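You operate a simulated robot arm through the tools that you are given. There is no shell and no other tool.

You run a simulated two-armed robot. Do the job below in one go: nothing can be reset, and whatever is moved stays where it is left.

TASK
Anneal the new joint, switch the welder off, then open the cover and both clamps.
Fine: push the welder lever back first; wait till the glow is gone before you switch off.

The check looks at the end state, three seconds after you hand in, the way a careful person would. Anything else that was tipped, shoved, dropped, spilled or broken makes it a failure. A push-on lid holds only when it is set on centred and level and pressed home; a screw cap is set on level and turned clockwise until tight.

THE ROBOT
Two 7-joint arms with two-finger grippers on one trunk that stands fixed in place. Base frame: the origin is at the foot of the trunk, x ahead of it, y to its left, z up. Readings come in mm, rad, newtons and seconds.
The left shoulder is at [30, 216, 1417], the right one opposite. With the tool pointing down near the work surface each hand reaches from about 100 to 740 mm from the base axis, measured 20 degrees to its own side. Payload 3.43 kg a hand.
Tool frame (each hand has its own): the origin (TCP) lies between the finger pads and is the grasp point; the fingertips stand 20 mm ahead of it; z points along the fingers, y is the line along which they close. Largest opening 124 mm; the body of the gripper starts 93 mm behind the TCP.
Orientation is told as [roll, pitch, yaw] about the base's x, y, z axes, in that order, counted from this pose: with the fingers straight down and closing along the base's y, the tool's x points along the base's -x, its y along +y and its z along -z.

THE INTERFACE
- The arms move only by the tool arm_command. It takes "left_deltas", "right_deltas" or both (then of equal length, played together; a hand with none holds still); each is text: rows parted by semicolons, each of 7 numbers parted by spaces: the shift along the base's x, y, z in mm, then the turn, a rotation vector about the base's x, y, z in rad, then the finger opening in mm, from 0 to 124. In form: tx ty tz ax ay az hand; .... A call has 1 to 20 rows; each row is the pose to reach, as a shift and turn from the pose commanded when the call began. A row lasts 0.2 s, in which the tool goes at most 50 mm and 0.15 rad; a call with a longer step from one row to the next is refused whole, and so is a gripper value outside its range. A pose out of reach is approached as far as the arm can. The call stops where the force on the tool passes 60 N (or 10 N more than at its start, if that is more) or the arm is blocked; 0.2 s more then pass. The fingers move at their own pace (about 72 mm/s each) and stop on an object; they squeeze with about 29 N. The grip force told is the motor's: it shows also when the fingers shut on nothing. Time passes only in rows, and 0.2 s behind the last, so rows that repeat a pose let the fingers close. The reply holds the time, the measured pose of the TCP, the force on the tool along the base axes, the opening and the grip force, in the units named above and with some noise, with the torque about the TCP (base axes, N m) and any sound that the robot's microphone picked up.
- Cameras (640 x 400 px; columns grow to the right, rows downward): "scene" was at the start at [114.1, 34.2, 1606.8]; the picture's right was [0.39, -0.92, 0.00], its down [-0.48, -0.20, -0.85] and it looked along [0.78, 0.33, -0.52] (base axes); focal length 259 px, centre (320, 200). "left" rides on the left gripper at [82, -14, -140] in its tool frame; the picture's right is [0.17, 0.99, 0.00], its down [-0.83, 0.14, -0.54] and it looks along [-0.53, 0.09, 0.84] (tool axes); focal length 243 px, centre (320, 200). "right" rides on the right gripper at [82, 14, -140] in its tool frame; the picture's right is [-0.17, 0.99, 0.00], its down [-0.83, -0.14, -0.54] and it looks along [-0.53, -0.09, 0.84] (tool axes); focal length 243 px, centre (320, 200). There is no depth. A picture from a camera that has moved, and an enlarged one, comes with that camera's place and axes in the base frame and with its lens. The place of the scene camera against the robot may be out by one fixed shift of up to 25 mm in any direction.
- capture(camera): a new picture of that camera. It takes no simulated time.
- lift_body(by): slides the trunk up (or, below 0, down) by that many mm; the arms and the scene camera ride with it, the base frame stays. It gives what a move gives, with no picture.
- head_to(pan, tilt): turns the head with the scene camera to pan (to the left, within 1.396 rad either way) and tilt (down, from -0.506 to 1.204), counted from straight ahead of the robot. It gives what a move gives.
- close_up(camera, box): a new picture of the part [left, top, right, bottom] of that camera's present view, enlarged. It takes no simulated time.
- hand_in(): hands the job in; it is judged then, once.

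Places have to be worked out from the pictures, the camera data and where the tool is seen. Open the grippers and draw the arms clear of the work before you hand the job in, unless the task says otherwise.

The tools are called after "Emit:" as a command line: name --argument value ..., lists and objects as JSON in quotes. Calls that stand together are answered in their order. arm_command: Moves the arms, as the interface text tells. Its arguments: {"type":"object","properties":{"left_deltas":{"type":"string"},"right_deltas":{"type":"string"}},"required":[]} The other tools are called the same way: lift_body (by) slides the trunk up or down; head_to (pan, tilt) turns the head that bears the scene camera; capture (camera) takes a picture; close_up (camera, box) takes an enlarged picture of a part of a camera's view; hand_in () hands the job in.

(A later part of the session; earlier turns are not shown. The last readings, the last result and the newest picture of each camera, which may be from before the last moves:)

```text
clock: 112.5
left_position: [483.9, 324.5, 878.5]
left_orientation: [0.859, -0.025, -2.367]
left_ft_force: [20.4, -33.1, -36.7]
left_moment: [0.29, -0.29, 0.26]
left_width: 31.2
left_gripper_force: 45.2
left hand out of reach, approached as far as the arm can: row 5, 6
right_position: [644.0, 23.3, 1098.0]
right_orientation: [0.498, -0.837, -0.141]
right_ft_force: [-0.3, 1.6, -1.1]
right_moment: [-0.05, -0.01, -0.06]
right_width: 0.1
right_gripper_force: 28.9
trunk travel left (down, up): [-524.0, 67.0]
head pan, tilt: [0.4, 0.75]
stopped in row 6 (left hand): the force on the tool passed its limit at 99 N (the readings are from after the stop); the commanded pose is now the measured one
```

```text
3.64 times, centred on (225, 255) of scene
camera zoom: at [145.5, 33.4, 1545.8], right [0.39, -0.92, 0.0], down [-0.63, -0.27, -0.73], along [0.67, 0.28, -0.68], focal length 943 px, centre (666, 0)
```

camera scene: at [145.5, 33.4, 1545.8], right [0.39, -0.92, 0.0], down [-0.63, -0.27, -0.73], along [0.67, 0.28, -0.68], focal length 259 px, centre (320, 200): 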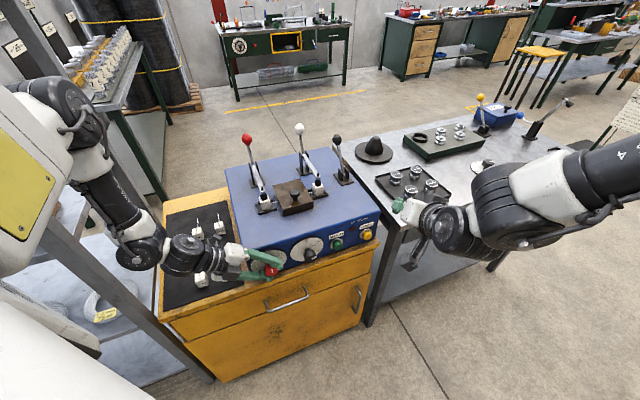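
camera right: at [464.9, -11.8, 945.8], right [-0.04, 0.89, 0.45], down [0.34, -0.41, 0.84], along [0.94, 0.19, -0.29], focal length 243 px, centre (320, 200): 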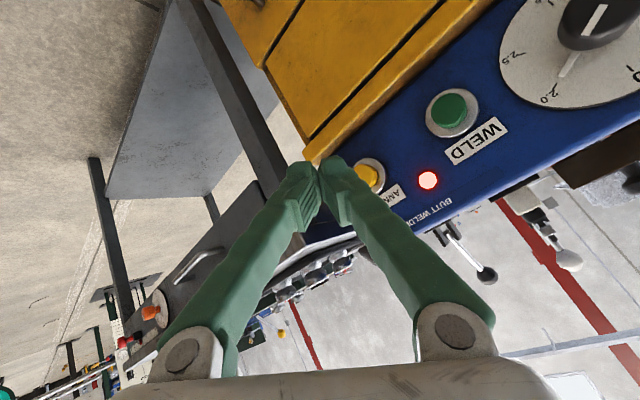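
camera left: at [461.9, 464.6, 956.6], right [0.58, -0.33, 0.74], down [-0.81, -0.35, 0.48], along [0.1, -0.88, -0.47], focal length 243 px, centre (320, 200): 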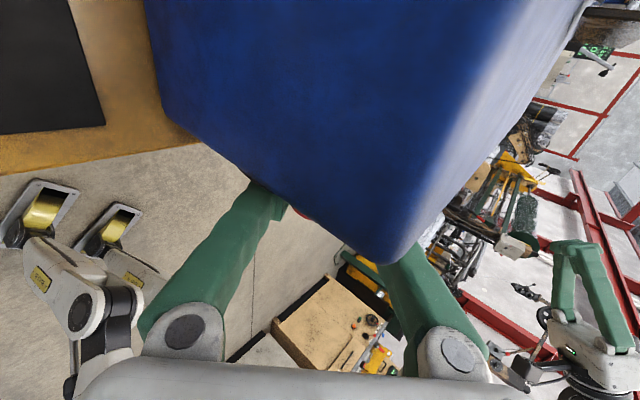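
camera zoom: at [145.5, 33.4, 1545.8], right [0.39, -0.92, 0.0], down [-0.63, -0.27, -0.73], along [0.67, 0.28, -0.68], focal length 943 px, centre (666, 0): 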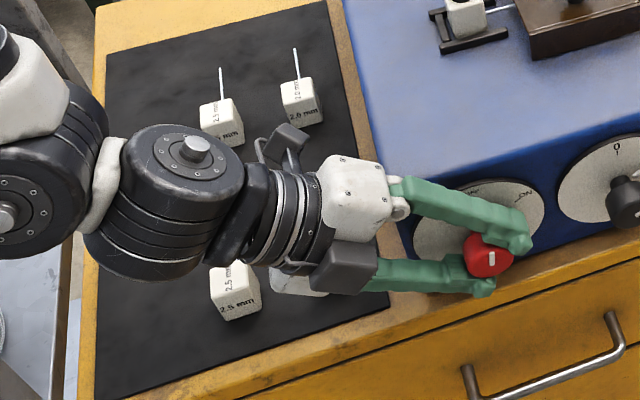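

Everything is clear of the blocks. I open the fingers, swing the hand back 0.45 rad around the knob's axis, and grip again for the last part of the turn.

Emit:
arm_command --left_deltas "0 0 0 0 0 0 56; 0 0 0 0 0 0 56; -2 -1 1 0.05 0.05 0 56; -4 -2 2 0.11 0.11 0 56; -4 -2 2 0.17 0.17 0 56; -4 -2 2 0.24 0.24 0 56; -4 -2 2 0.318 0.318 0 56; -4 -2 2 0.318 0.318 0 56"

Emit:
close_up --camera "scene" --box '[230, 230, 320, 290]'

```text
clock: 114.3
left_position: [475.8, 325.7, 882.2]
left_orientation: [0.405, -0.017, -2.351]
left_ft_force: [-0.1, 0.0, -0.7]
left_moment: [0.01, 0.0, 0.0]
left_width: 55.9
left_gripper_force: 0.1
right_position: [642.0, 22.5, 1098.3]
right_orientation: [0.499, -0.839, -0.141]
right_ft_force: [0.0, -0.7, -0.4]
right_moment: [-0.02, 0.01, 0.0]
right_width: 0.0
right_gripper_force: 29.7
trunk travel left (down, up): [-524.0, 67.0]
head pan, tilt: [0.4, 0.75]
```

```text
6.67 times, centred on (275, 260) of scene
camera zoom: at [141.8, 32.5, 1546.1], right [0.39, -0.92, 0.0], down [-0.63, -0.27, -0.73], along [0.67, 0.28, -0.68], focal length 1729 px, centre (620, -200)
```

zoom: 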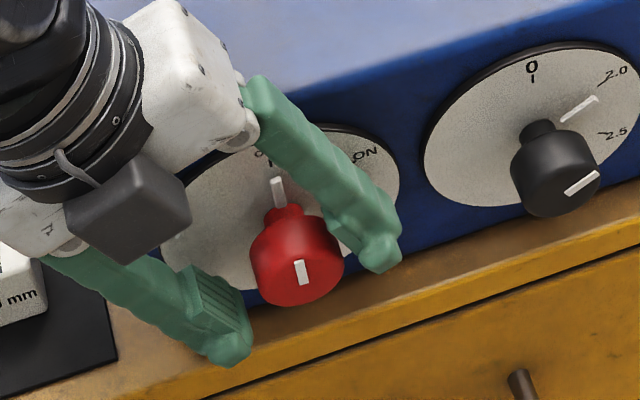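

The skirt pointer now seems to line up with the OFF tick. I'll enlarge to be sure.

Emit:
close_up --camera "scene" --box '[255, 240, 295, 280]'

Emit:
capture --camera "right"

```text
10.00 times, centred on (275, 260) of scene
camera zoom: at [141.8, 32.5, 1546.1], right [0.39, -0.92, 0.0], down [-0.63, -0.27, -0.73], along [0.67, 0.28, -0.68], focal length 2594 px, centre (770, -400)
```

zoom: 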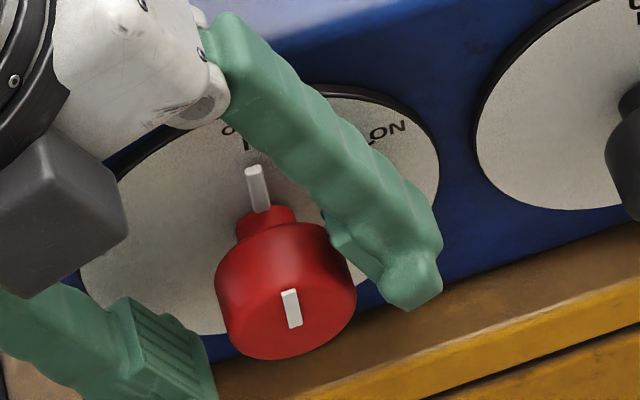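

```text
taken
camera right: at [484.4, -11.7, 1124.0], right [-0.12, 0.89, 0.44], down [0.2, -0.41, 0.89], along [0.97, 0.19, -0.13], focal length 243 px, centre (320, 200)
```

right: 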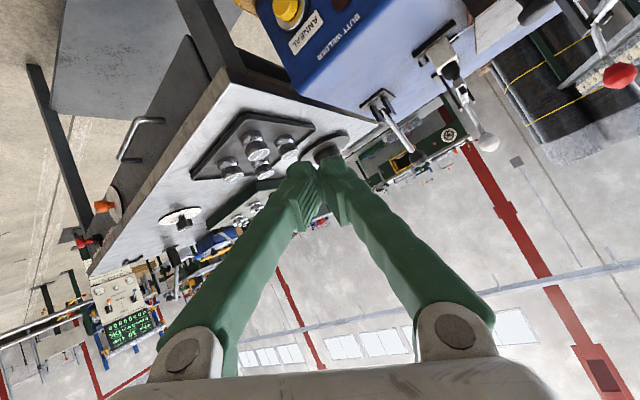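

The pointer is right on the OFF tick, and the force limit I felt was its end stop. I open wider and withdraw the left hand along its own axis.

Emit:
arm_command --left_deltas "0 0 0 0 0 0 80; -3 3 8 0 0 0 84; -9 9 30 0 0 0 84; -17 17 57 0 0 0 84; -26 26 86 0 0 0 84; -35 35 115 0 0 0 84; -44 44 145 0 0 0 84; -50 50 175 0 0 0 84"

Emit:
capture --camera "scene"

Emit:
close_up --camera "scene" --box '[220, 220, 380, 300]'

Emit:
capture --camera "left"

```text
clock: 116.1
left_position: [423.6, 377.3, 1056.9]
left_orientation: [0.408, -0.019, -2.353]
left_ft_force: [-0.3, 0.4, -0.2]
left_moment: [-0.02, -0.07, 0.04]
left_width: 83.9
left_gripper_force: 0.0
right_position: [639.9, 23.0, 1099.6]
right_orientation: [0.497, -0.841, -0.141]
right_ft_force: [0.5, -0.1, 0.7]
right_moment: [-0.01, -0.01, -0.04]
right_width: 0.0
right_gripper_force: 28.7
trunk travel left (down, up): [-524.0, 67.0]
head pan, tilt: [0.4, 0.75]
```

```text
taken
camera scene: at [140.5, 33.5, 1546.3], right [0.39, -0.92, 0.0], down [-0.63, -0.27, -0.73], along [0.67, 0.28, -0.68], focal length 259 px, centre (320, 200)
```

scene: 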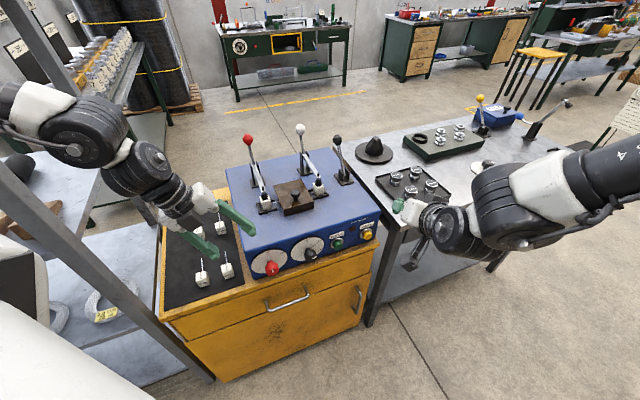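

```text
4.00 times, centred on (300, 260) of scene
camera zoom: at [140.5, 33.5, 1546.3], right [0.39, -0.92, 0.0], down [-0.63, -0.27, -0.73], along [0.67, 0.28, -0.68], focal length 1037 px, centre (400, -40)
```

zoom: 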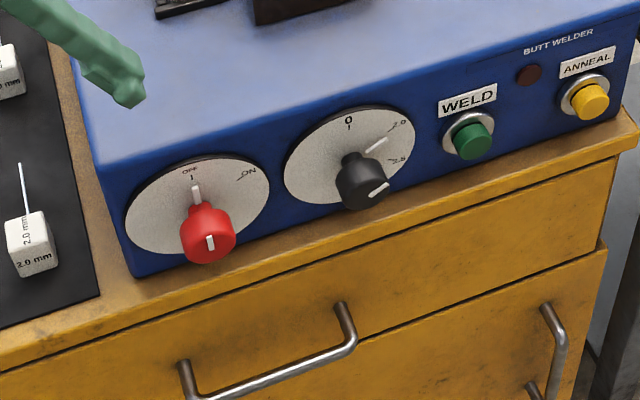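

```text
taken
camera left: at [434.6, 483.6, 1177.4], right [0.76, -0.51, 0.39], down [-0.64, -0.52, 0.57], along [-0.09, -0.68, -0.73], focal length 243 px, centre (320, 200)
```

left: 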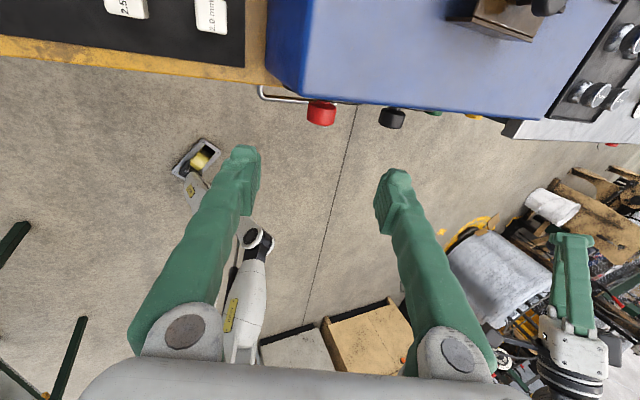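

The switch is at OFF. Next is the cover: its knob sits near the front edge, so it hinges at the back, at about (742, 405). I lower the trunk by 60 mm for reach, then bring the left hand, tilted 0.5 rad, to about 100 mm off the cover knob.

Emit:
lift_body --by -60

Emit:
arm_command --left_deltas "0 0 20 0.03 0 0 70; 10 -2 45 0.08 -0.01 0.012 70; 25 -6 70 0.14 -0.02 0.02 70; 45 -14 90 0.2 -0.025 0.03 70; 70 -24 105 0.27 -0.03 0.04 60; 95 -34 110 0.34 -0.04 0.05 60; 120 -44 110 0.41 -0.05 0.06 60; 145 -52 105 0.48 -0.06 0.07 60; 170 -60 100 0.55 -0.07 0.08 60; 192 -66 97 0.61 -0.075 0.09 60; 212 -72 94 0.646 -0.078 0.096 60; 212 -72 94 0.646 -0.078 0.096 60"

Emit:
capture --camera "scene"

Emit:
capture --camera "left"

```text
clock: 117.1
left_position: [426.7, 375.3, 996.2]
left_orientation: [0.407, -0.017, -2.353]
left_ft_force: [-0.3, 0.3, -0.1]
left_moment: [-0.03, -0.02, 0.04]
left_width: 83.6
left_gripper_force: 0.0
right_position: [641.5, 22.9, 1039.3]
right_orientation: [0.499, -0.841, -0.143]
right_ft_force: [-0.1, -0.4, -0.6]
right_moment: [-0.01, 0.0, -0.02]
right_width: 0.2
right_gripper_force: 28.9
trunk travel left (down, up): [-464.0, 127.0]
head pan, tilt: [0.4, 0.75]
```

```text
clock: 119.7
left_position: [621.1, 356.6, 1083.4]
left_orientation: [0.003, 0.499, -2.358]
left_ft_force: [1.0, 0.7, 0.0]
left_moment: [-0.01, -0.01, 0.01]
left_width: 60.0
left_gripper_force: 0.0
left hand out of reach, approached as far as the arm can: row 10, 11, 12
right_position: [641.7, 21.6, 1038.2]
right_orientation: [0.499, -0.841, -0.142]
right_ft_force: [-1.0, 0.4, 0.8]
right_moment: [0.01, 0.01, -0.01]
right_width: 0.1
right_gripper_force: 29.1
trunk travel left (down, up): [-464.0, 127.0]
head pan, tilt: [0.4, 0.75]
```

```text
taken
camera scene: at [176.0, 31.3, 1475.1], right [0.39, -0.92, 0.0], down [-0.63, -0.27, -0.73], along [0.67, 0.28, -0.68], focal length 259 px, centre (320, 200)
```

scene: 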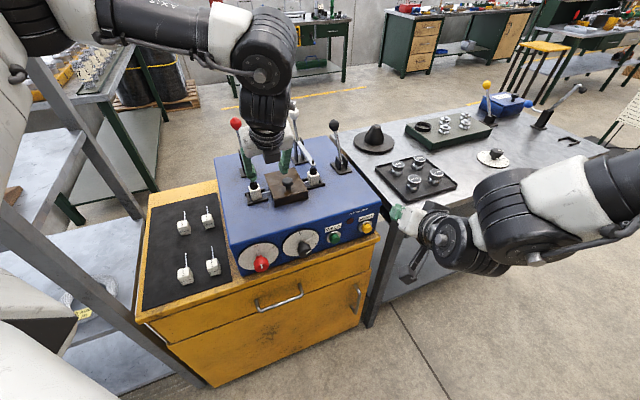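

```text
taken
camera left: at [615.5, 369.9, 1245.4], right [0.8, -0.6, 0.08], down [-0.6, -0.8, 0.08], along [0.02, -0.11, -0.99], focal length 243 px, centre (320, 200)
```

left: 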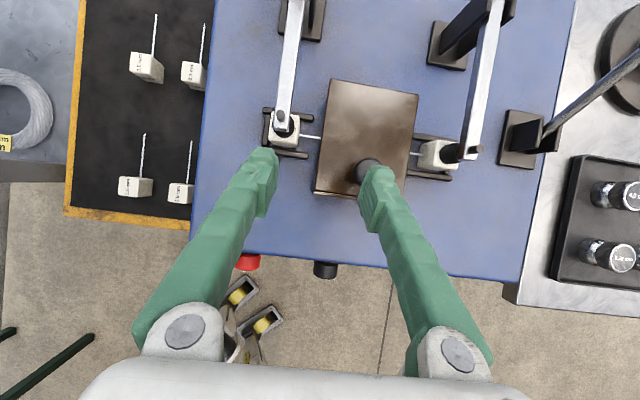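

The cover knob is at about (674, 338, 1005), right and below of the hand. I move right and down together, since a lower wrist should free the rightward motion.

Emit:
arm_command --left_deltas "4 -4 -8 0 0 0 60; 8 -8 -16 0 0 0 60; 12 -12 -22 0 0 0 60; 17 -17 -28 0 0 0 60; 22 -21 -33 0 0 0 60; 28 -25 -38 0 0 0 60; 34 -29 -41 0 0 0 60; 39 -32 -43 0 0 0 60; 39 -32 -43 0 0 0 60"

Emit:
capture --camera "left"

```text
clock: 121.7
left_position: [646.7, 359.5, 1038.9]
left_orientation: [0.002, 0.501, -2.354]
left_ft_force: [0.1, 0.2, 0.4]
left_moment: [0.01, 0.0, -0.03]
left_width: 59.9
left_gripper_force: 0.2
left hand out of reach, approached as far as the arm can: row 1, 2, 3, 4, 5, 6, 7, 8, 9
right_position: [641.1, 21.1, 1037.8]
right_orientation: [0.499, -0.84, -0.144]
right_ft_force: [0.4, 0.2, -0.2]
right_moment: [0.02, 0.0, -0.04]
right_width: 0.0
right_gripper_force: 29.0
trunk travel left (down, up): [-464.0, 127.0]
head pan, tilt: [0.4, 0.75]
```

```text
taken
camera left: at [639.3, 372.7, 1200.8], right [0.8, -0.59, 0.08], down [-0.6, -0.8, 0.08], along [0.02, -0.11, -0.99], focal length 243 px, centre (320, 200)
```

left: 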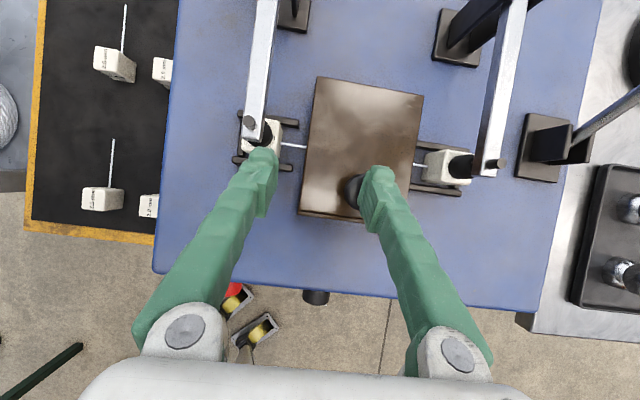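

The left arm can't bring its wrist further inward. Tilting straight ahead (+x) instead of along the machine lets the wrist stay further left, so I rise a bit and re-orient that way above the knob.

Emit:
arm_command --left_deltas "0 0 15 0 0 0 60; 0 -3 30 -0.058 0.001 -0.01 60; 0 -6 34 -0.115 0.002 -0.02 60; 1 -10 34 -0.173 0.004 -0.031 60; 1 -14 34 -0.231 0.005 -0.041 60; 2 -18 34 -0.288 0.006 -0.051 60; 3 -21 34 -0.346 0.007 -0.061 60; 3 -21 34 -0.346 0.007 -0.061 60"

Emit:
capture --camera "left"

```text
clock: 123.5
left_position: [650.6, 338.3, 1074.0]
left_orientation: [0.252, 0.246, -2.323]
left_ft_force: [-0.1, 0.6, 0.3]
left_moment: [0.02, -0.02, -0.01]
left_width: 60.2
left_gripper_force: 0.1
right_position: [641.5, 20.7, 1038.0]
right_orientation: [0.498, -0.839, -0.144]
right_ft_force: [-0.3, -0.6, 0.6]
right_moment: [0.0, 0.0, -0.01]
right_width: 0.0
right_gripper_force: 28.8
trunk travel left (down, up): [-464.0, 127.0]
head pan, tilt: [0.4, 0.75]
```

```text
taken
camera left: at [647.2, 405.0, 1221.3], right [0.77, -0.58, 0.28], down [-0.64, -0.69, 0.34], along [0.0, -0.44, -0.9], focal length 243 px, centre (320, 200)
```

left: 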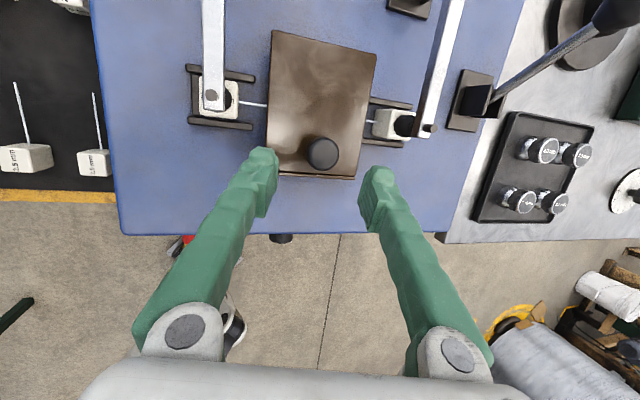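

The knob is centred between the fingers now. I descend to it along the tool axis, watching the force.

Emit:
arm_command --left_deltas "4 0 -12 0 0 0 60; 8 -1 -24 0 0 0 60; 12 -1 -36 0 0 0 60; 16 -2 -48 0 0 0 60; 20 -2 -58 0 0 0 60; 23 -2 -66 0 0 0 60; 23 -2 -66 0 0 0 60"

Emit:
capture --camera "left"

Emit:
close_up --camera "scene" --box '[230, 110, 360, 220]'

```text
clock: 125.1
left_position: [672.5, 336.2, 1014.0]
left_orientation: [0.258, 0.254, -2.321]
left_ft_force: [-4.2, 4.5, 31.7]
left_moment: [0.69, 0.94, 0.15]
left_width: 59.4
left_gripper_force: 0.2
right_position: [638.7, 21.5, 1041.3]
right_orientation: [0.501, -0.844, -0.143]
right_ft_force: [0.7, -0.6, 0.5]
right_moment: [-0.01, -0.01, 0.0]
right_width: 0.0
right_gripper_force: 29.0
trunk travel left (down, up): [-464.0, 127.0]
head pan, tilt: [0.4, 0.75]
```

```text
taken
camera left: at [668.9, 403.2, 1161.1], right [0.76, -0.58, 0.28], down [-0.64, -0.69, 0.33], along [0.0, -0.44, -0.9], focal length 243 px, centre (320, 200)
```

left: 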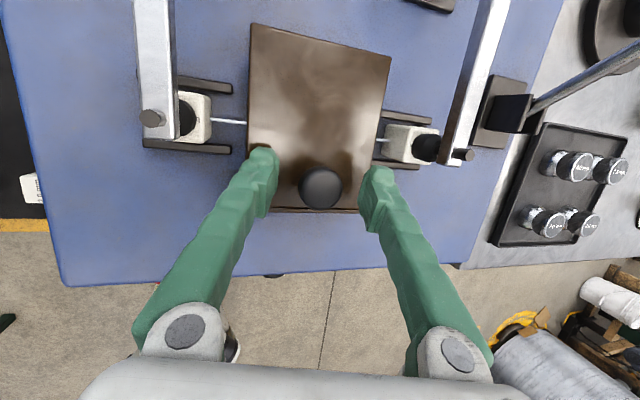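

```text
3.64 times, centred on (295, 165) of scene
camera zoom: at [171.9, 30.3, 1476.0], right [0.39, -0.92, 0.0], down [-0.63, -0.26, -0.73], along [0.68, 0.29, -0.68], focal length 943 px, centre (411, 327)
```

zoom: 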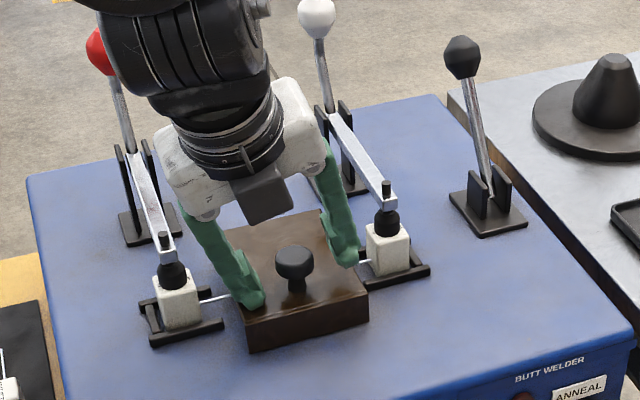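

The left fingertip is resting on the cover top at 32 N; the knob head is at about (675, 339, 1016). I lift by 5 mm, centre by 2 mm, and close on the knob.

Emit:
arm_command --left_deltas "0 0 8 0 0 0 60; 2 2 10 0 0 0 60; 2 2 10 0 0 0 20; 2 2 10 0 0 0 20; 2 2 10 0 0 0 20; 2 2 10 0 0 0 20"

Emit:
capture --camera "left"

```text
clock: 126.5
left_position: [675.4, 338.3, 1017.0]
left_orientation: [0.249, 0.245, -2.326]
left_ft_force: [-0.8, -3.2, -7.1]
left_moment: [-0.7, 0.17, -0.19]
left_width: 27.3
left_gripper_force: 45.2
right_position: [641.1, 22.0, 1036.9]
right_orientation: [0.498, -0.84, -0.142]
right_ft_force: [0.2, 0.8, -0.2]
right_moment: [-0.02, 0.01, -0.01]
right_width: 0.2
right_gripper_force: 29.0
trunk travel left (down, up): [-464.0, 127.0]
head pan, tilt: [0.4, 0.75]
```

```text
taken
camera left: at [671.9, 405.6, 1165.1], right [0.77, -0.58, 0.28], down [-0.64, -0.69, 0.34], along [-0.01, -0.44, -0.9], focal length 243 px, centre (320, 200)
```

left: 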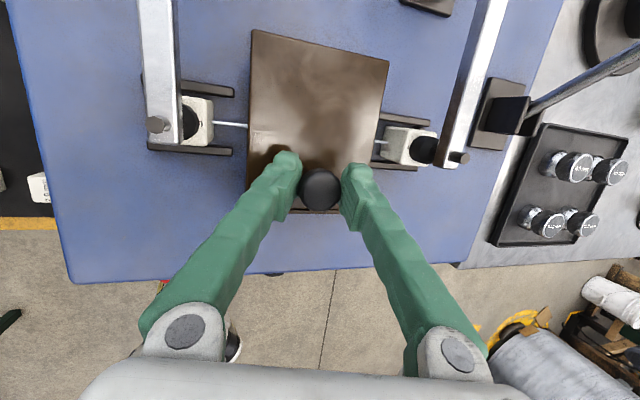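

The knob is held at 27 mm. I lift it along an arc about the back-edge hinge (centre near (736, 403, 970)), first to about 40° open, in 5° steps.

Emit:
arm_command --left_deltas "3 3 8 0 -0.02 0 20; 6.5 6.5 15 0 -0.04 0 20; 10.5 10.5 21.5 0 -0.06 0 20; 14.7 14.7 28 0 -0.08 0 20; 19.5 19.5 33.5 0 -0.1 0 20; 24.4 24.4 38.4 0 -0.12 0 20; 29.8 29.8 43 0 -0.14 0 20; 35.2 35.2 46.6 0 -0.16 0 20"

Emit:
capture --camera "left"

Emit:
close_up --camera "scene" --box '[230, 110, 360, 220]'

```text
clock: 128.3
left_position: [709.7, 372.1, 1064.7]
left_orientation: [0.374, 0.354, -2.288]
left_ft_force: [-1.8, -14.6, -8.0]
left_moment: [-0.81, 0.83, -0.35]
left_width: 21.1
left_gripper_force: 45.3
right_position: [640.6, 19.5, 1037.6]
right_orientation: [0.503, -0.84, -0.142]
right_ft_force: [0.2, 0.2, 0.7]
right_moment: [-0.02, -0.01, 0.01]
right_width: 0.1
right_gripper_force: 29.2
trunk travel left (down, up): [-464.0, 127.0]
head pan, tilt: [0.4, 0.75]
```

```text
taken
camera left: at [684.6, 438.6, 1209.8], right [0.71, -0.58, 0.4], down [-0.69, -0.69, 0.23], along [0.14, -0.44, -0.89], focal length 243 px, centre (320, 200)
```

left: 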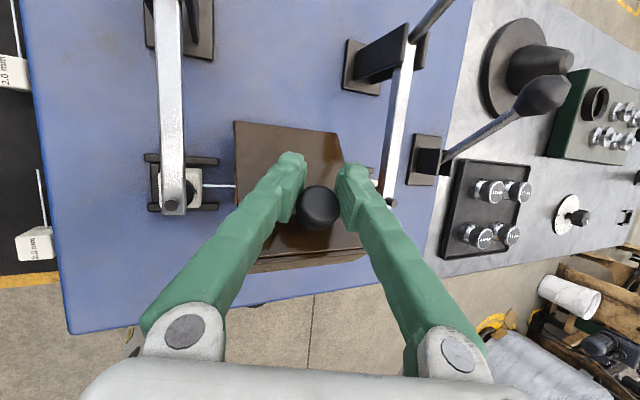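

```text
3.64 times, centred on (295, 165) of scene
camera zoom: at [176.7, 29.8, 1475.0], right [0.39, -0.92, 0.0], down [-0.63, -0.26, -0.73], along [0.67, 0.29, -0.68], focal length 943 px, centre (411, 327)
```

zoom: 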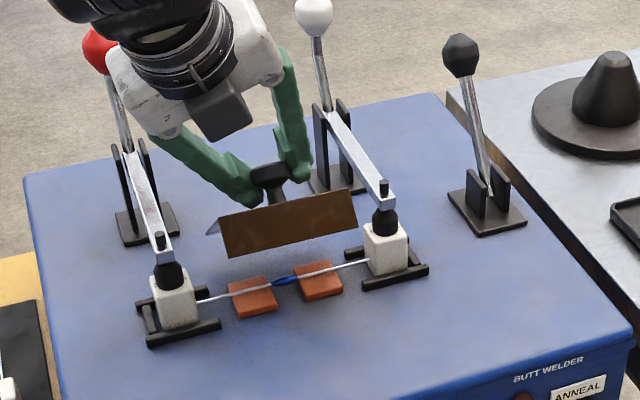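

The cover is swinging up on its back hinge and I can see the blued joint on its copper jaws. Forces are low, so I continue the arc to about 80°.

Emit:
arm_command --left_deltas "5.8 5.8 3 0 -0.03 0 20; 11.7 11.7 5.3 0 -0.06 0 20; 17.7 17.7 6.9 0 -0.09 0 20; 23.8 23.8 7.8 0 -0.12 0 20; 30 30 7.8 0 -0.15 0 20; 36 36 7.2 0 -0.18 0 20; 42 42 5.7 0 -0.2 0 20; 48 48 3.6 0 -0.22 0 20"

Emit:
capture --camera "left"

Emit:
close_up --camera "scene" --box '[230, 90, 360, 220]'

```text
clock: 130.1
left_position: [756.4, 422.5, 1068.0]
left_orientation: [0.563, 0.49, -2.207]
left_ft_force: [-0.4, 0.4, -0.4]
left_moment: [0.0, 0.03, -0.01]
left_width: 19.9
left_gripper_force: 0.1
right_position: [641.5, 22.4, 1037.5]
right_orientation: [0.5, -0.84, -0.141]
right_ft_force: [0.0, 0.0, 0.1]
right_moment: [-0.01, 0.0, -0.03]
right_width: 0.0
right_gripper_force: 29.0
trunk travel left (down, up): [-464.0, 127.0]
head pan, tilt: [0.4, 0.75]
```

```text
taken
camera left: at [699.1, 489.7, 1204.0], right [0.61, -0.58, 0.54], down [-0.72, -0.69, 0.07], along [0.33, -0.44, -0.84], focal length 243 px, centre (320, 200)
```

left: 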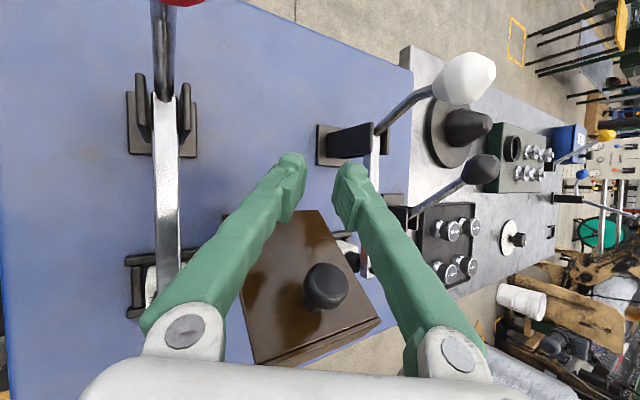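

```text
3.08 times, centred on (295, 155) of scene
camera zoom: at [175.9, 32.1, 1475.1], right [0.39, -0.92, 0.0], down [-0.63, -0.27, -0.73], along [0.67, 0.28, -0.68], focal length 798 px, centre (397, 338)
```

zoom: 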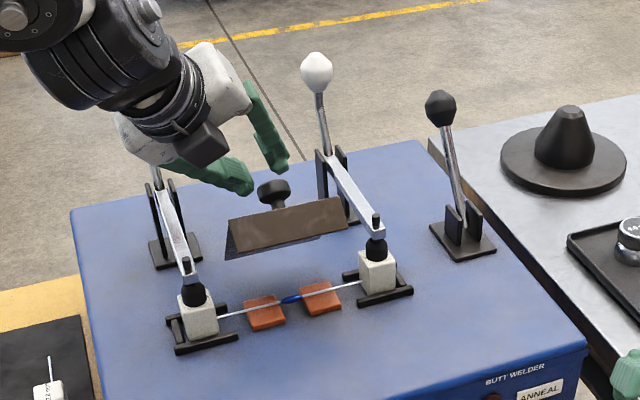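

The knob slipped out of the grip, but the cover stays up by itself at about 45°. Next I'll raise the hand, close the fingers, come down in front of the knob, and push it back along the arc.

Emit:
arm_command --left_deltas "0 0 25 0 0 0 0; 0 0 50 0 0 0 0; -8 -5 70 0 0 0 0; -25 -20 75 0 0 0 0; -42 -35 75 0 0 0 0; -58 -50 72 0 0 0 0; -72 -61 60 0 0 0 0; -74 -63 45 0 0 0 0; -74 -63 28 0 0 0 0; -74 -63 28 0 0 0 0"

Emit:
capture --camera "left"

Emit:
close_up --camera "scene" --box '[230, 90, 360, 220]'

```text
clock: 132.3
left_position: [684.4, 357.4, 1096.7]
left_orientation: [0.564, 0.491, -2.21]
left_ft_force: [-0.1, 0.1, -0.2]
left_moment: [-0.01, -0.01, -0.01]
left_width: 0.0
left_gripper_force: 28.6
right_position: [640.9, 20.8, 1038.1]
right_orientation: [0.499, -0.84, -0.144]
right_ft_force: [-0.1, -0.1, -0.1]
right_moment: [-0.02, -0.02, 0.04]
right_width: 0.2
right_gripper_force: 29.5
trunk travel left (down, up): [-464.0, 127.0]
head pan, tilt: [0.4, 0.75]
```

```text
taken
camera left: at [627.1, 424.3, 1232.9], right [0.61, -0.58, 0.54], down [-0.72, -0.69, 0.07], along [0.33, -0.44, -0.84], focal length 243 px, centre (320, 200)
```

left: 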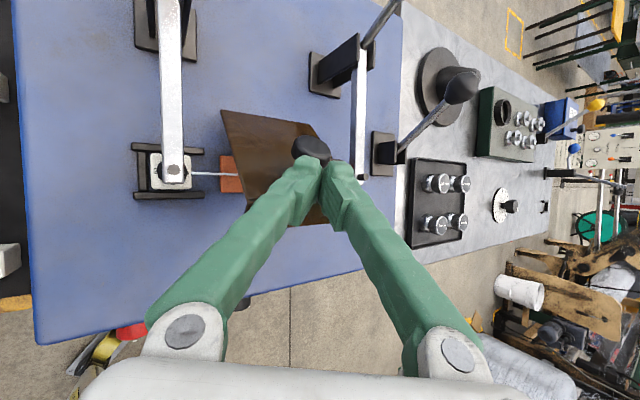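

```text
3.08 times, centred on (295, 155) of scene
camera zoom: at [175.8, 31.3, 1475.1], right [0.39, -0.92, 0.0], down [-0.63, -0.27, -0.73], along [0.67, 0.28, -0.68], focal length 798 px, centre (397, 338)
```

zoom: 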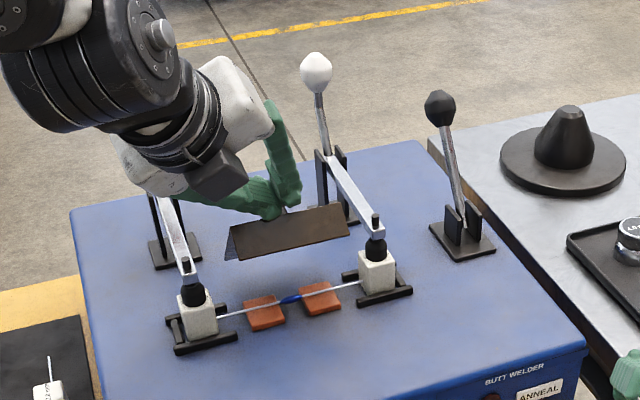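

The closed fingertips sit right in front of the knob. I push back along (+0.7, +0.7) in small steps.

Emit:
arm_command --left_deltas "7 7 1 0 0 0 0; 14 14 2 0 0 0 0; 21 21 3 0 0 0 0; 28 28 4 0 0 0 0; 35 35 4 0 0 0 0; 42 42 4 0 0 0 0; 49 49 3 0 0 0 0; 56 56 1 0 0 0 0; 63 63 -2 0 0 0 0; 70 70 -4 0 0 0 0"

Emit:
capture --camera "left"

Emit:
close_up --camera "scene" --box '[230, 90, 360, 220]'

```text
clock: 134.2
left_position: [744.7, 423.5, 1109.5]
left_orientation: [0.585, 0.513, -2.184]
left_ft_force: [-17.5, 18.0, 33.4]
left_moment: [-0.12, 0.67, 0.29]
left_width: 0.3
left_gripper_force: 28.9
right_position: [639.6, 22.5, 1040.3]
right_orientation: [0.497, -0.841, -0.141]
right_ft_force: [0.6, 0.8, 0.0]
right_moment: [0.0, 0.0, 0.02]
right_width: 0.0
right_gripper_force: 29.4
trunk travel left (down, up): [-464.0, 127.0]
head pan, tilt: [0.4, 0.75]
stopped in row 9 (left hand): the force on the tool passed its limit at 62 N (the readings are from after the stop); the commanded pose is now the measured one
```

```text
taken
camera left: at [682.5, 489.2, 1244.8], right [0.6, -0.57, 0.56], down [-0.71, -0.7, 0.05], along [0.36, -0.43, -0.83], focal length 243 px, centre (320, 200)
```

left: 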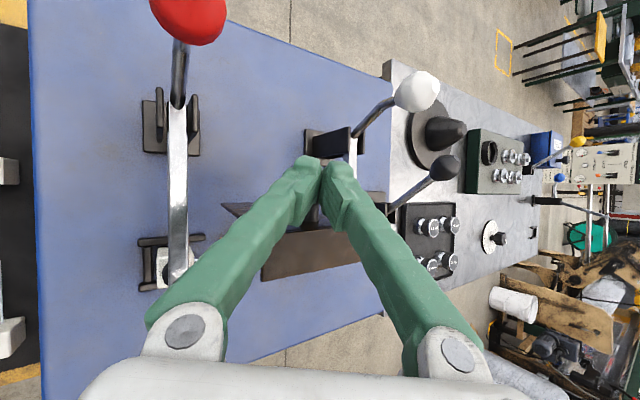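

```text
3.08 times, centred on (295, 155) of scene
camera zoom: at [172.4, 33.5, 1475.3], right [0.39, -0.92, 0.0], down [-0.63, -0.27, -0.73], along [0.68, 0.28, -0.68], focal length 798 px, centre (397, 338)
```

zoom: 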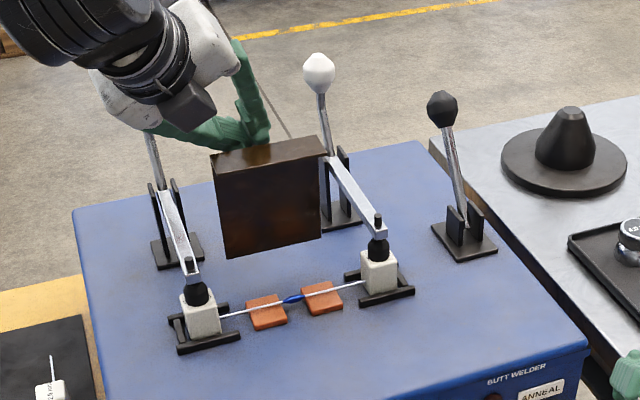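

The cover is now nearly upright and the fingertips have ridden onto its edge. I lift off, come around to the front of the cover, and push its front face further back.

Emit:
arm_command --left_deltas "-2 -2 20 0 0 0 0; -2 -2 40 0 0 0 0; -20 -20 44 0 0 0 0; -40 -40 44 0 0 0 0; -58 -58 40 0 0 0 0; -64 -62 20 0 0 0 0; -64 -62 0 0 0 0 0; -64 -62 -20 0 0 0 0; -64 -62 -40 0 0 0 0; -64 -62 -40 0 0 0 0"

Emit:
capture --camera "left"

Emit:
close_up --camera "scene" --box '[230, 90, 360, 220]'

```text
clock: 136.4
left_position: [679.1, 355.5, 1063.7]
left_orientation: [0.575, 0.502, -2.197]
left_ft_force: [-1.4, -0.4, 0.0]
left_moment: [0.03, 0.0, 0.01]
left_width: 0.0
left_gripper_force: 28.9
right_position: [639.6, 21.6, 1039.4]
right_orientation: [0.499, -0.839, -0.143]
right_ft_force: [0.1, -0.3, -0.6]
right_moment: [0.0, 0.01, 0.0]
right_width: 0.0
right_gripper_force: 29.2
trunk travel left (down, up): [-464.0, 127.0]
head pan, tilt: [0.4, 0.75]
```

```text
taken
camera left: at [619.1, 422.0, 1198.8], right [0.6, -0.58, 0.55], down [-0.72, -0.69, 0.06], along [0.34, -0.43, -0.83], focal length 243 px, centre (320, 200)
```

left: 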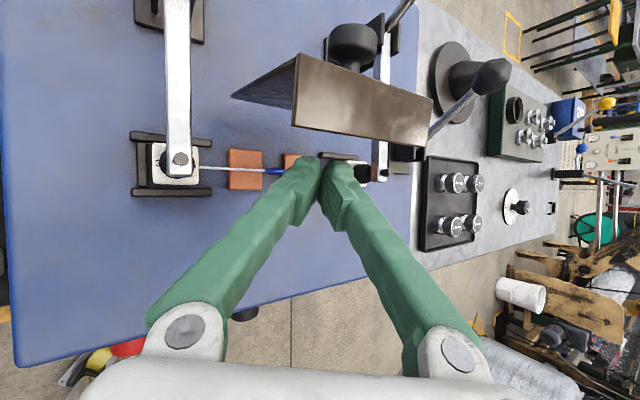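

```text
3.08 times, centred on (295, 155) of scene
camera zoom: at [175.3, 31.3, 1475.2], right [0.39, -0.92, 0.0], down [-0.63, -0.27, -0.73], along [0.67, 0.28, -0.68], focal length 798 px, centre (397, 338)
```

zoom: 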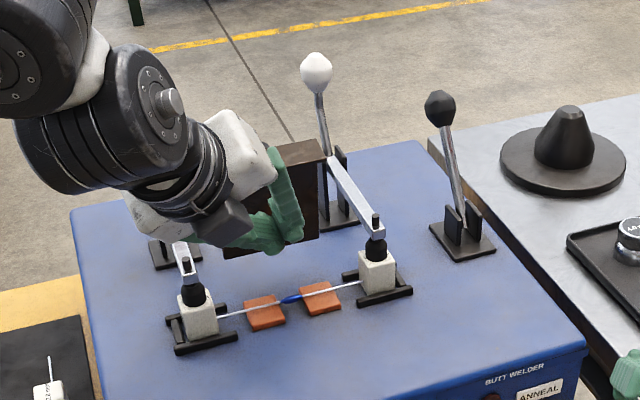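

The cover is standing upright, with its knob on the far side and my fingertips in front of it. I push it further back until it reaches its stop.

Emit:
arm_command --left_deltas "6 6 0 0 0 0 0; 12 12 0 0 0 0 0; 18 18 0 0 0 0 0; 24 24 0 0 0 0 0; 30 30 0 0 0 0 0; 36 36 0 0 0 0 0; 42 42 0 0 0 0 0; 48 48 0 0 0 0 0; 54 54 0 0 0 0 0; 60 60 -1 0 0 0 0; 66 66 -2 0 0 0 0"

Emit:
capture --camera "left"

Emit:
close_up --camera "scene" --box '[230, 90, 360, 220]'

```text
clock: 138.7
left_position: [730.6, 399.8, 1061.8]
left_orientation: [0.566, 0.479, -2.229]
left_ft_force: [-30.8, -20.7, 15.6]
left_moment: [0.26, 0.18, 0.19]
left_width: 0.0
left_gripper_force: 29.4
right_position: [638.3, 21.1, 1040.9]
right_orientation: [0.502, -0.843, -0.145]
right_ft_force: [0.0, -0.5, -0.1]
right_moment: [-0.03, 0.01, -0.02]
right_width: 0.1
right_gripper_force: 28.7
trunk travel left (down, up): [-464.0, 127.0]
head pan, tilt: [0.4, 0.75]
stopped in row 11 (left hand): the force on the tool passed its limit at 65 N (the readings are from after the stop); the commanded pose is now the measured one
```

```text
taken
camera left: at [675.8, 471.4, 1196.2], right [0.6, -0.59, 0.55], down [-0.74, -0.67, 0.09], along [0.32, -0.46, -0.83], focal length 243 px, centre (320, 200)
```

left: 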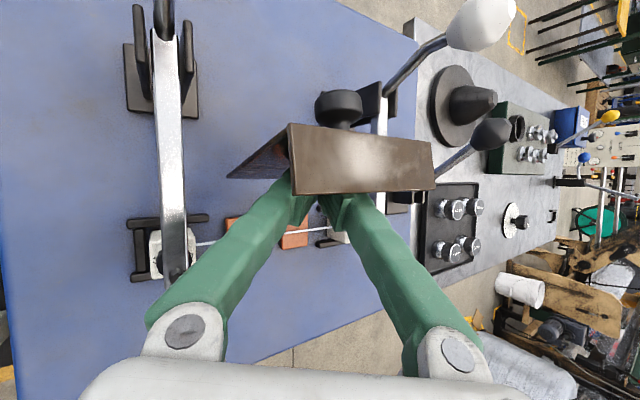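

```text
3.08 times, centred on (295, 155) of scene
camera zoom: at [171.2, 29.9, 1476.2], right [0.39, -0.92, 0.0], down [-0.63, -0.26, -0.73], along [0.68, 0.29, -0.68], focal length 798 px, centre (397, 338)
```

zoom: 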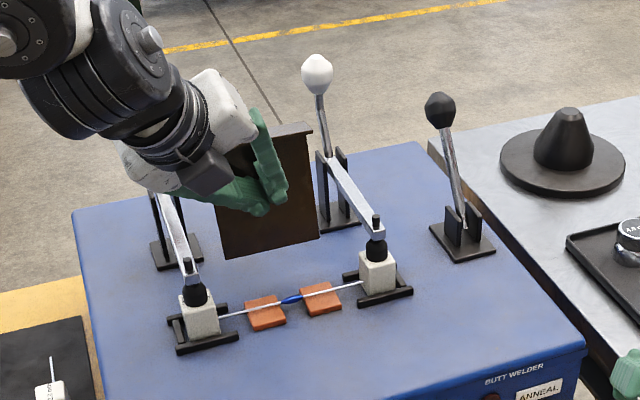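

The cover is now fully back against its stop. I withdraw and go to the white clamp: I'll open the fingers to 44 mm and come above its bar, about 35 mm behind the spindle.

Emit:
arm_command --left_deltas "-10 -10 0 0 0 0 0; -24 -24 5 0 0 0 0; -32 -32 25 0 0 0 0; -34 -38 50 0 0 0 20; -30 -48 65 0 0 0 44; -20 -58 65 0 0 0 44; -10 -66 60 0 0 0 44; -3 -72 45 0 0 0 44; 0 -74 25 0 0 0 44; 0 -74 12 0 0 0 44; 0 -74 12 0 0 0 44"

Emit:
capture --camera "left"

Emit:
close_up --camera "scene" --box '[230, 90, 360, 220]'

```text
clock: 141.1
left_position: [736.6, 333.7, 1068.8]
left_orientation: [0.564, 0.483, -2.221]
left_ft_force: [-0.3, -0.4, 0.0]
left_moment: [-0.01, 0.01, -0.01]
left_width: 43.9
left_gripper_force: 0.0
right_position: [641.1, 20.7, 1037.6]
right_orientation: [0.5, -0.839, -0.144]
right_ft_force: [-0.1, 0.5, 0.0]
right_moment: [-0.03, 0.02, -0.01]
right_width: 0.0
right_gripper_force: 29.0
trunk travel left (down, up): [-464.0, 127.0]
head pan, tilt: [0.4, 0.75]
```

```text
taken
camera left: at [679.9, 402.6, 1204.6], right [0.6, -0.58, 0.54], down [-0.73, -0.68, 0.08], along [0.32, -0.45, -0.83], focal length 243 px, centre (320, 200)
```

left: 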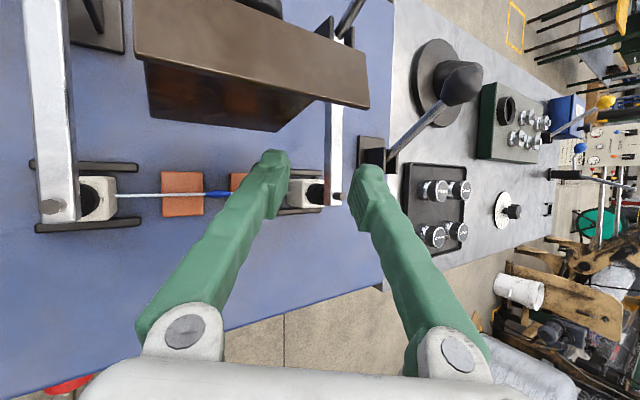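

```text
3.08 times, centred on (295, 155) of scene
camera zoom: at [175.8, 31.3, 1475.1], right [0.39, -0.92, 0.0], down [-0.63, -0.27, -0.73], along [0.67, 0.28, -0.68], focal length 798 px, centre (397, 338)
```

zoom: 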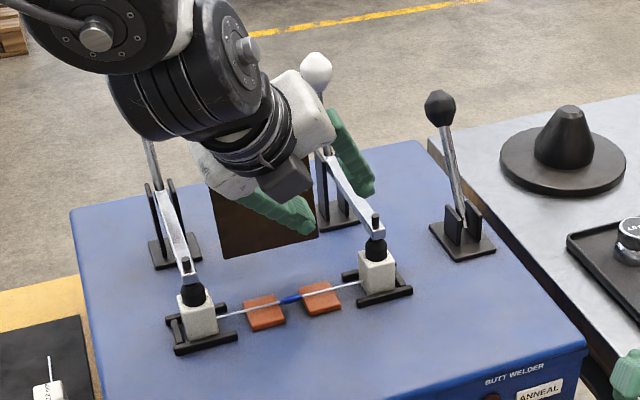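

The white bar lies between the fingers, slightly right of centre, with its top near z 1027. I centre and descend along the tool axis so the fingers straddle the bar about 35 mm behind the spindle.

Emit:
arm_command --left_deltas "2 -8 0 0 0 0 44; 9 -10 -9 0 0 0 44; 18 -11 -19 0 0 0 44; 27 -11 -29 0 0 0 44; 36 -12 -39 0 0 0 44; 47 -12 -51 0 0 0 44; 47 -12 -51 0 0 0 44"

Emit:
capture --camera "left"

Emit:
close_up --camera "scene" --box '[250, 90, 360, 190]'

```text
clock: 142.7
left_position: [784.5, 321.9, 1018.5]
left_orientation: [0.563, 0.485, -2.221]
left_ft_force: [0.7, 0.7, -0.6]
left_moment: [0.01, 0.03, -0.02]
left_width: 44.3
left_gripper_force: 0.0
right_position: [640.5, 20.6, 1038.8]
right_orientation: [0.499, -0.84, -0.142]
right_ft_force: [0.1, 0.8, -0.5]
right_moment: [0.03, 0.01, -0.01]
right_width: 0.0
right_gripper_force: 29.1
trunk travel left (down, up): [-464.0, 127.0]
head pan, tilt: [0.4, 0.75]
```

```text
taken
camera left: at [728.1, 390.4, 1153.7], right [0.6, -0.58, 0.54], down [-0.73, -0.68, 0.08], along [0.32, -0.45, -0.83], focal length 243 px, centre (320, 200)
```

left: 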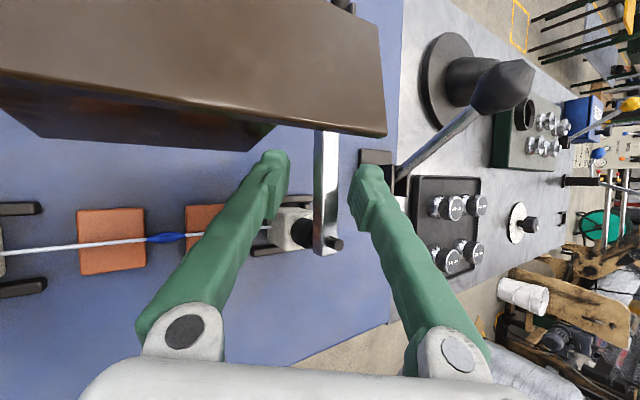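

```text
4.00 times, centred on (305, 140) of scene
camera zoom: at [175.4, 31.3, 1475.2], right [0.39, -0.92, 0.0], down [-0.63, -0.27, -0.73], along [0.67, 0.28, -0.68], focal length 1037 px, centre (380, 440)
```

zoom: 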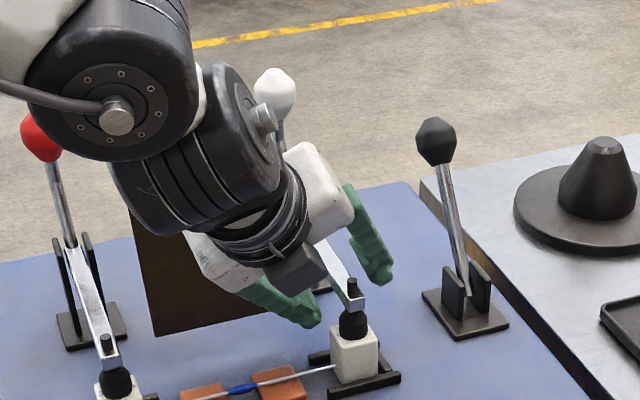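

The bar is between the fingers. I close on it.

Emit:
arm_command --left_deltas "0 0 0 0 0 0 0; 0 0 0 0 0 0 0; 0 0 0 0 0 0 0; 0 0 0 0 0 0 0"

Emit:
capture --camera "left"

```text
clock: 143.7
left_position: [785.9, 321.1, 1017.4]
left_orientation: [0.567, 0.482, -2.221]
left_ft_force: [10.5, -8.9, -0.4]
left_moment: [-0.87, 0.98, 1.42]
left_width: 12.8
left_gripper_force: 45.0
right_position: [642.0, 20.0, 1038.8]
right_orientation: [0.5, -0.838, -0.144]
right_ft_force: [1.0, 0.5, -0.1]
right_moment: [0.0, 0.01, 0.01]
right_width: 0.0
right_gripper_force: 29.3
trunk travel left (down, up): [-464.0, 127.0]
head pan, tilt: [0.4, 0.75]
```

```text
taken
camera left: at [729.9, 389.1, 1153.1], right [0.6, -0.58, 0.54], down [-0.73, -0.68, 0.08], along [0.32, -0.45, -0.83], focal length 243 px, centre (320, 200)
```

left: 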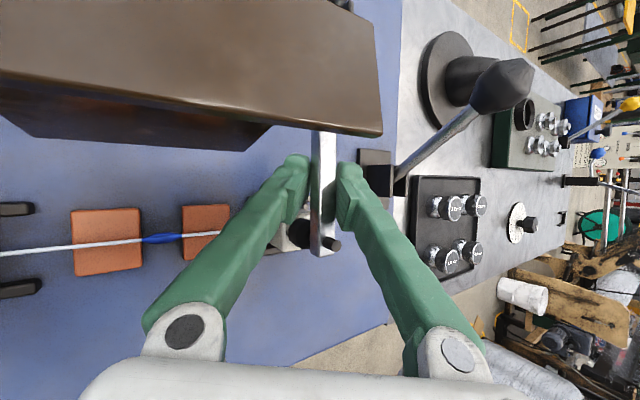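

The bar is held at 12.8 mm. I lift it along an arc about its rear pivot, near (868, 405), up to 40°.

Emit:
arm_command --left_deltas "0 0 10 0 0 0 0; 1.3 1.3 20 0 0 0 0; 2.8 2.8 30 0 0 0 0; 5 5 40 0 0 0 0; 7.8 7.8 49 0 0 0 0; 11 11 58 0 0 0 0; 15 15 67 0 0 0 0; 19.4 19.4 75 0 0 0 0"

Emit:
capture --camera "left"

Emit:
close_up --camera "scene" --box '[230, 80, 370, 200]'

```text
clock: 145.5
left_position: [802.3, 338.2, 1086.1]
left_orientation: [0.548, 0.477, -2.232]
left_ft_force: [-2.5, -31.4, -33.7]
left_moment: [1.08, -0.2, 2.64]
left_width: 26.1
left_gripper_force: 44.7
right_position: [644.2, 17.7, 1035.5]
right_orientation: [0.502, -0.836, -0.147]
right_ft_force: [0.8, -0.7, -0.4]
right_moment: [0.0, 0.01, 0.01]
right_width: 0.0
right_gripper_force: 28.8
trunk travel left (down, up): [-464.0, 127.0]
head pan, tilt: [0.4, 0.75]
```

```text
taken
camera left: at [749.2, 405.8, 1222.5], right [0.61, -0.59, 0.53], down [-0.73, -0.68, 0.09], along [0.31, -0.45, -0.84], focal length 243 px, centre (320, 200)
```

left: 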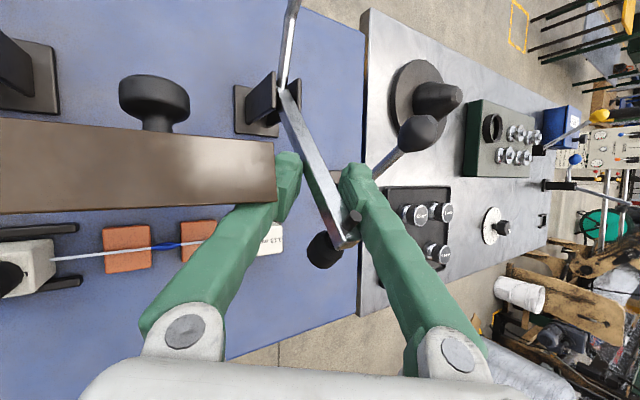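

```text
3.33 times, centred on (300, 140) of scene
camera zoom: at [179.9, 27.5, 1474.4], right [0.39, -0.92, 0.0], down [-0.63, -0.26, -0.73], along [0.67, 0.29, -0.68], focal length 864 px, centre (387, 400)
```

zoom: 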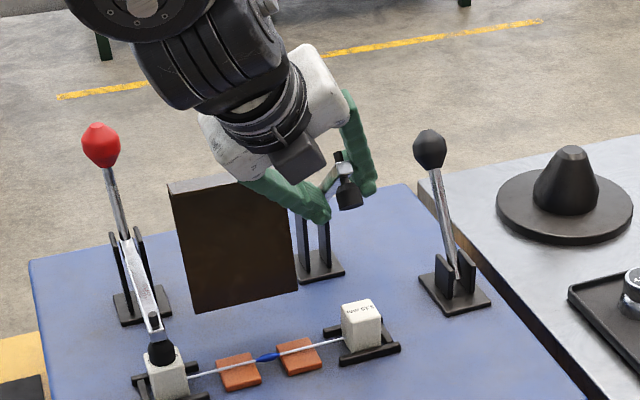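

The white clamp's bar is up about 40° and the block stays in place. The grip has skewed, so I open the fingers carefully and see whether the lever stays.

Emit:
arm_command --left_deltas "0 0 0 0 0 0 34; 0 0 0 0 0 0 44; 0 0 0 0 0 0 50; 0 0 0 0 0 0 50"

Emit:
capture --camera "left"

Emit:
close_up --camera "scene" --box '[230, 80, 370, 200]'

```text
clock: 146.5
left_position: [801.9, 335.2, 1090.0]
left_orientation: [0.557, 0.479, -2.23]
left_ft_force: [-6.6, -35.6, -22.2]
left_moment: [-0.15, -0.88, 1.38]
left_width: 46.1
left_gripper_force: 0.1
right_position: [643.0, 17.3, 1038.1]
right_orientation: [0.505, -0.839, -0.146]
right_ft_force: [0.2, 0.1, -0.1]
right_moment: [-0.01, -0.01, -0.01]
right_width: 0.1
right_gripper_force: 29.1
trunk travel left (down, up): [-464.0, 127.0]
head pan, tilt: [0.4, 0.75]
```

```text
taken
camera left: at [747.9, 404.0, 1226.9], right [0.6, -0.59, 0.54], down [-0.73, -0.67, 0.09], along [0.31, -0.45, -0.84], focal length 243 px, centre (320, 200)
```

left: 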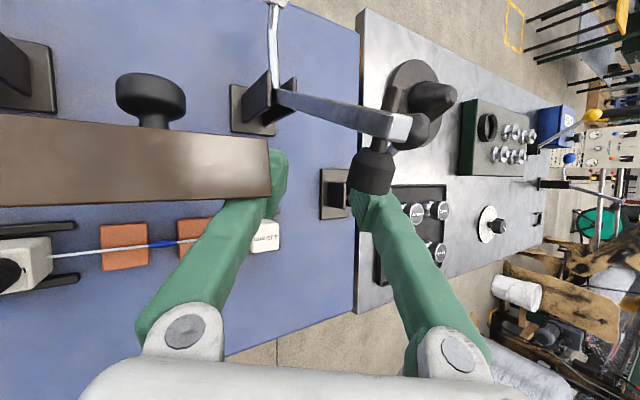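

```text
3.33 times, centred on (300, 140) of scene
camera zoom: at [177.4, 26.7, 1475.0], right [0.39, -0.92, 0.0], down [-0.63, -0.26, -0.73], along [0.67, 0.29, -0.68], focal length 864 px, centre (387, 400)
```

zoom: 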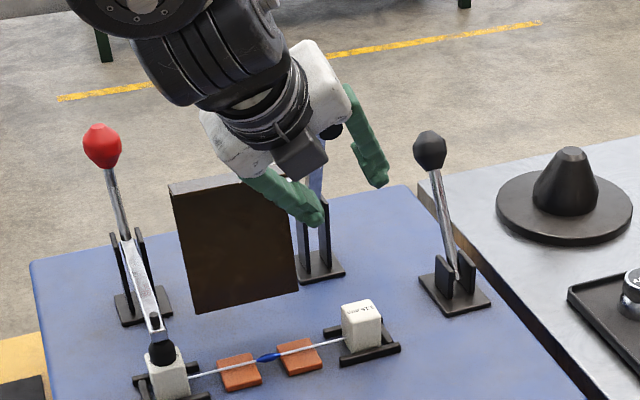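

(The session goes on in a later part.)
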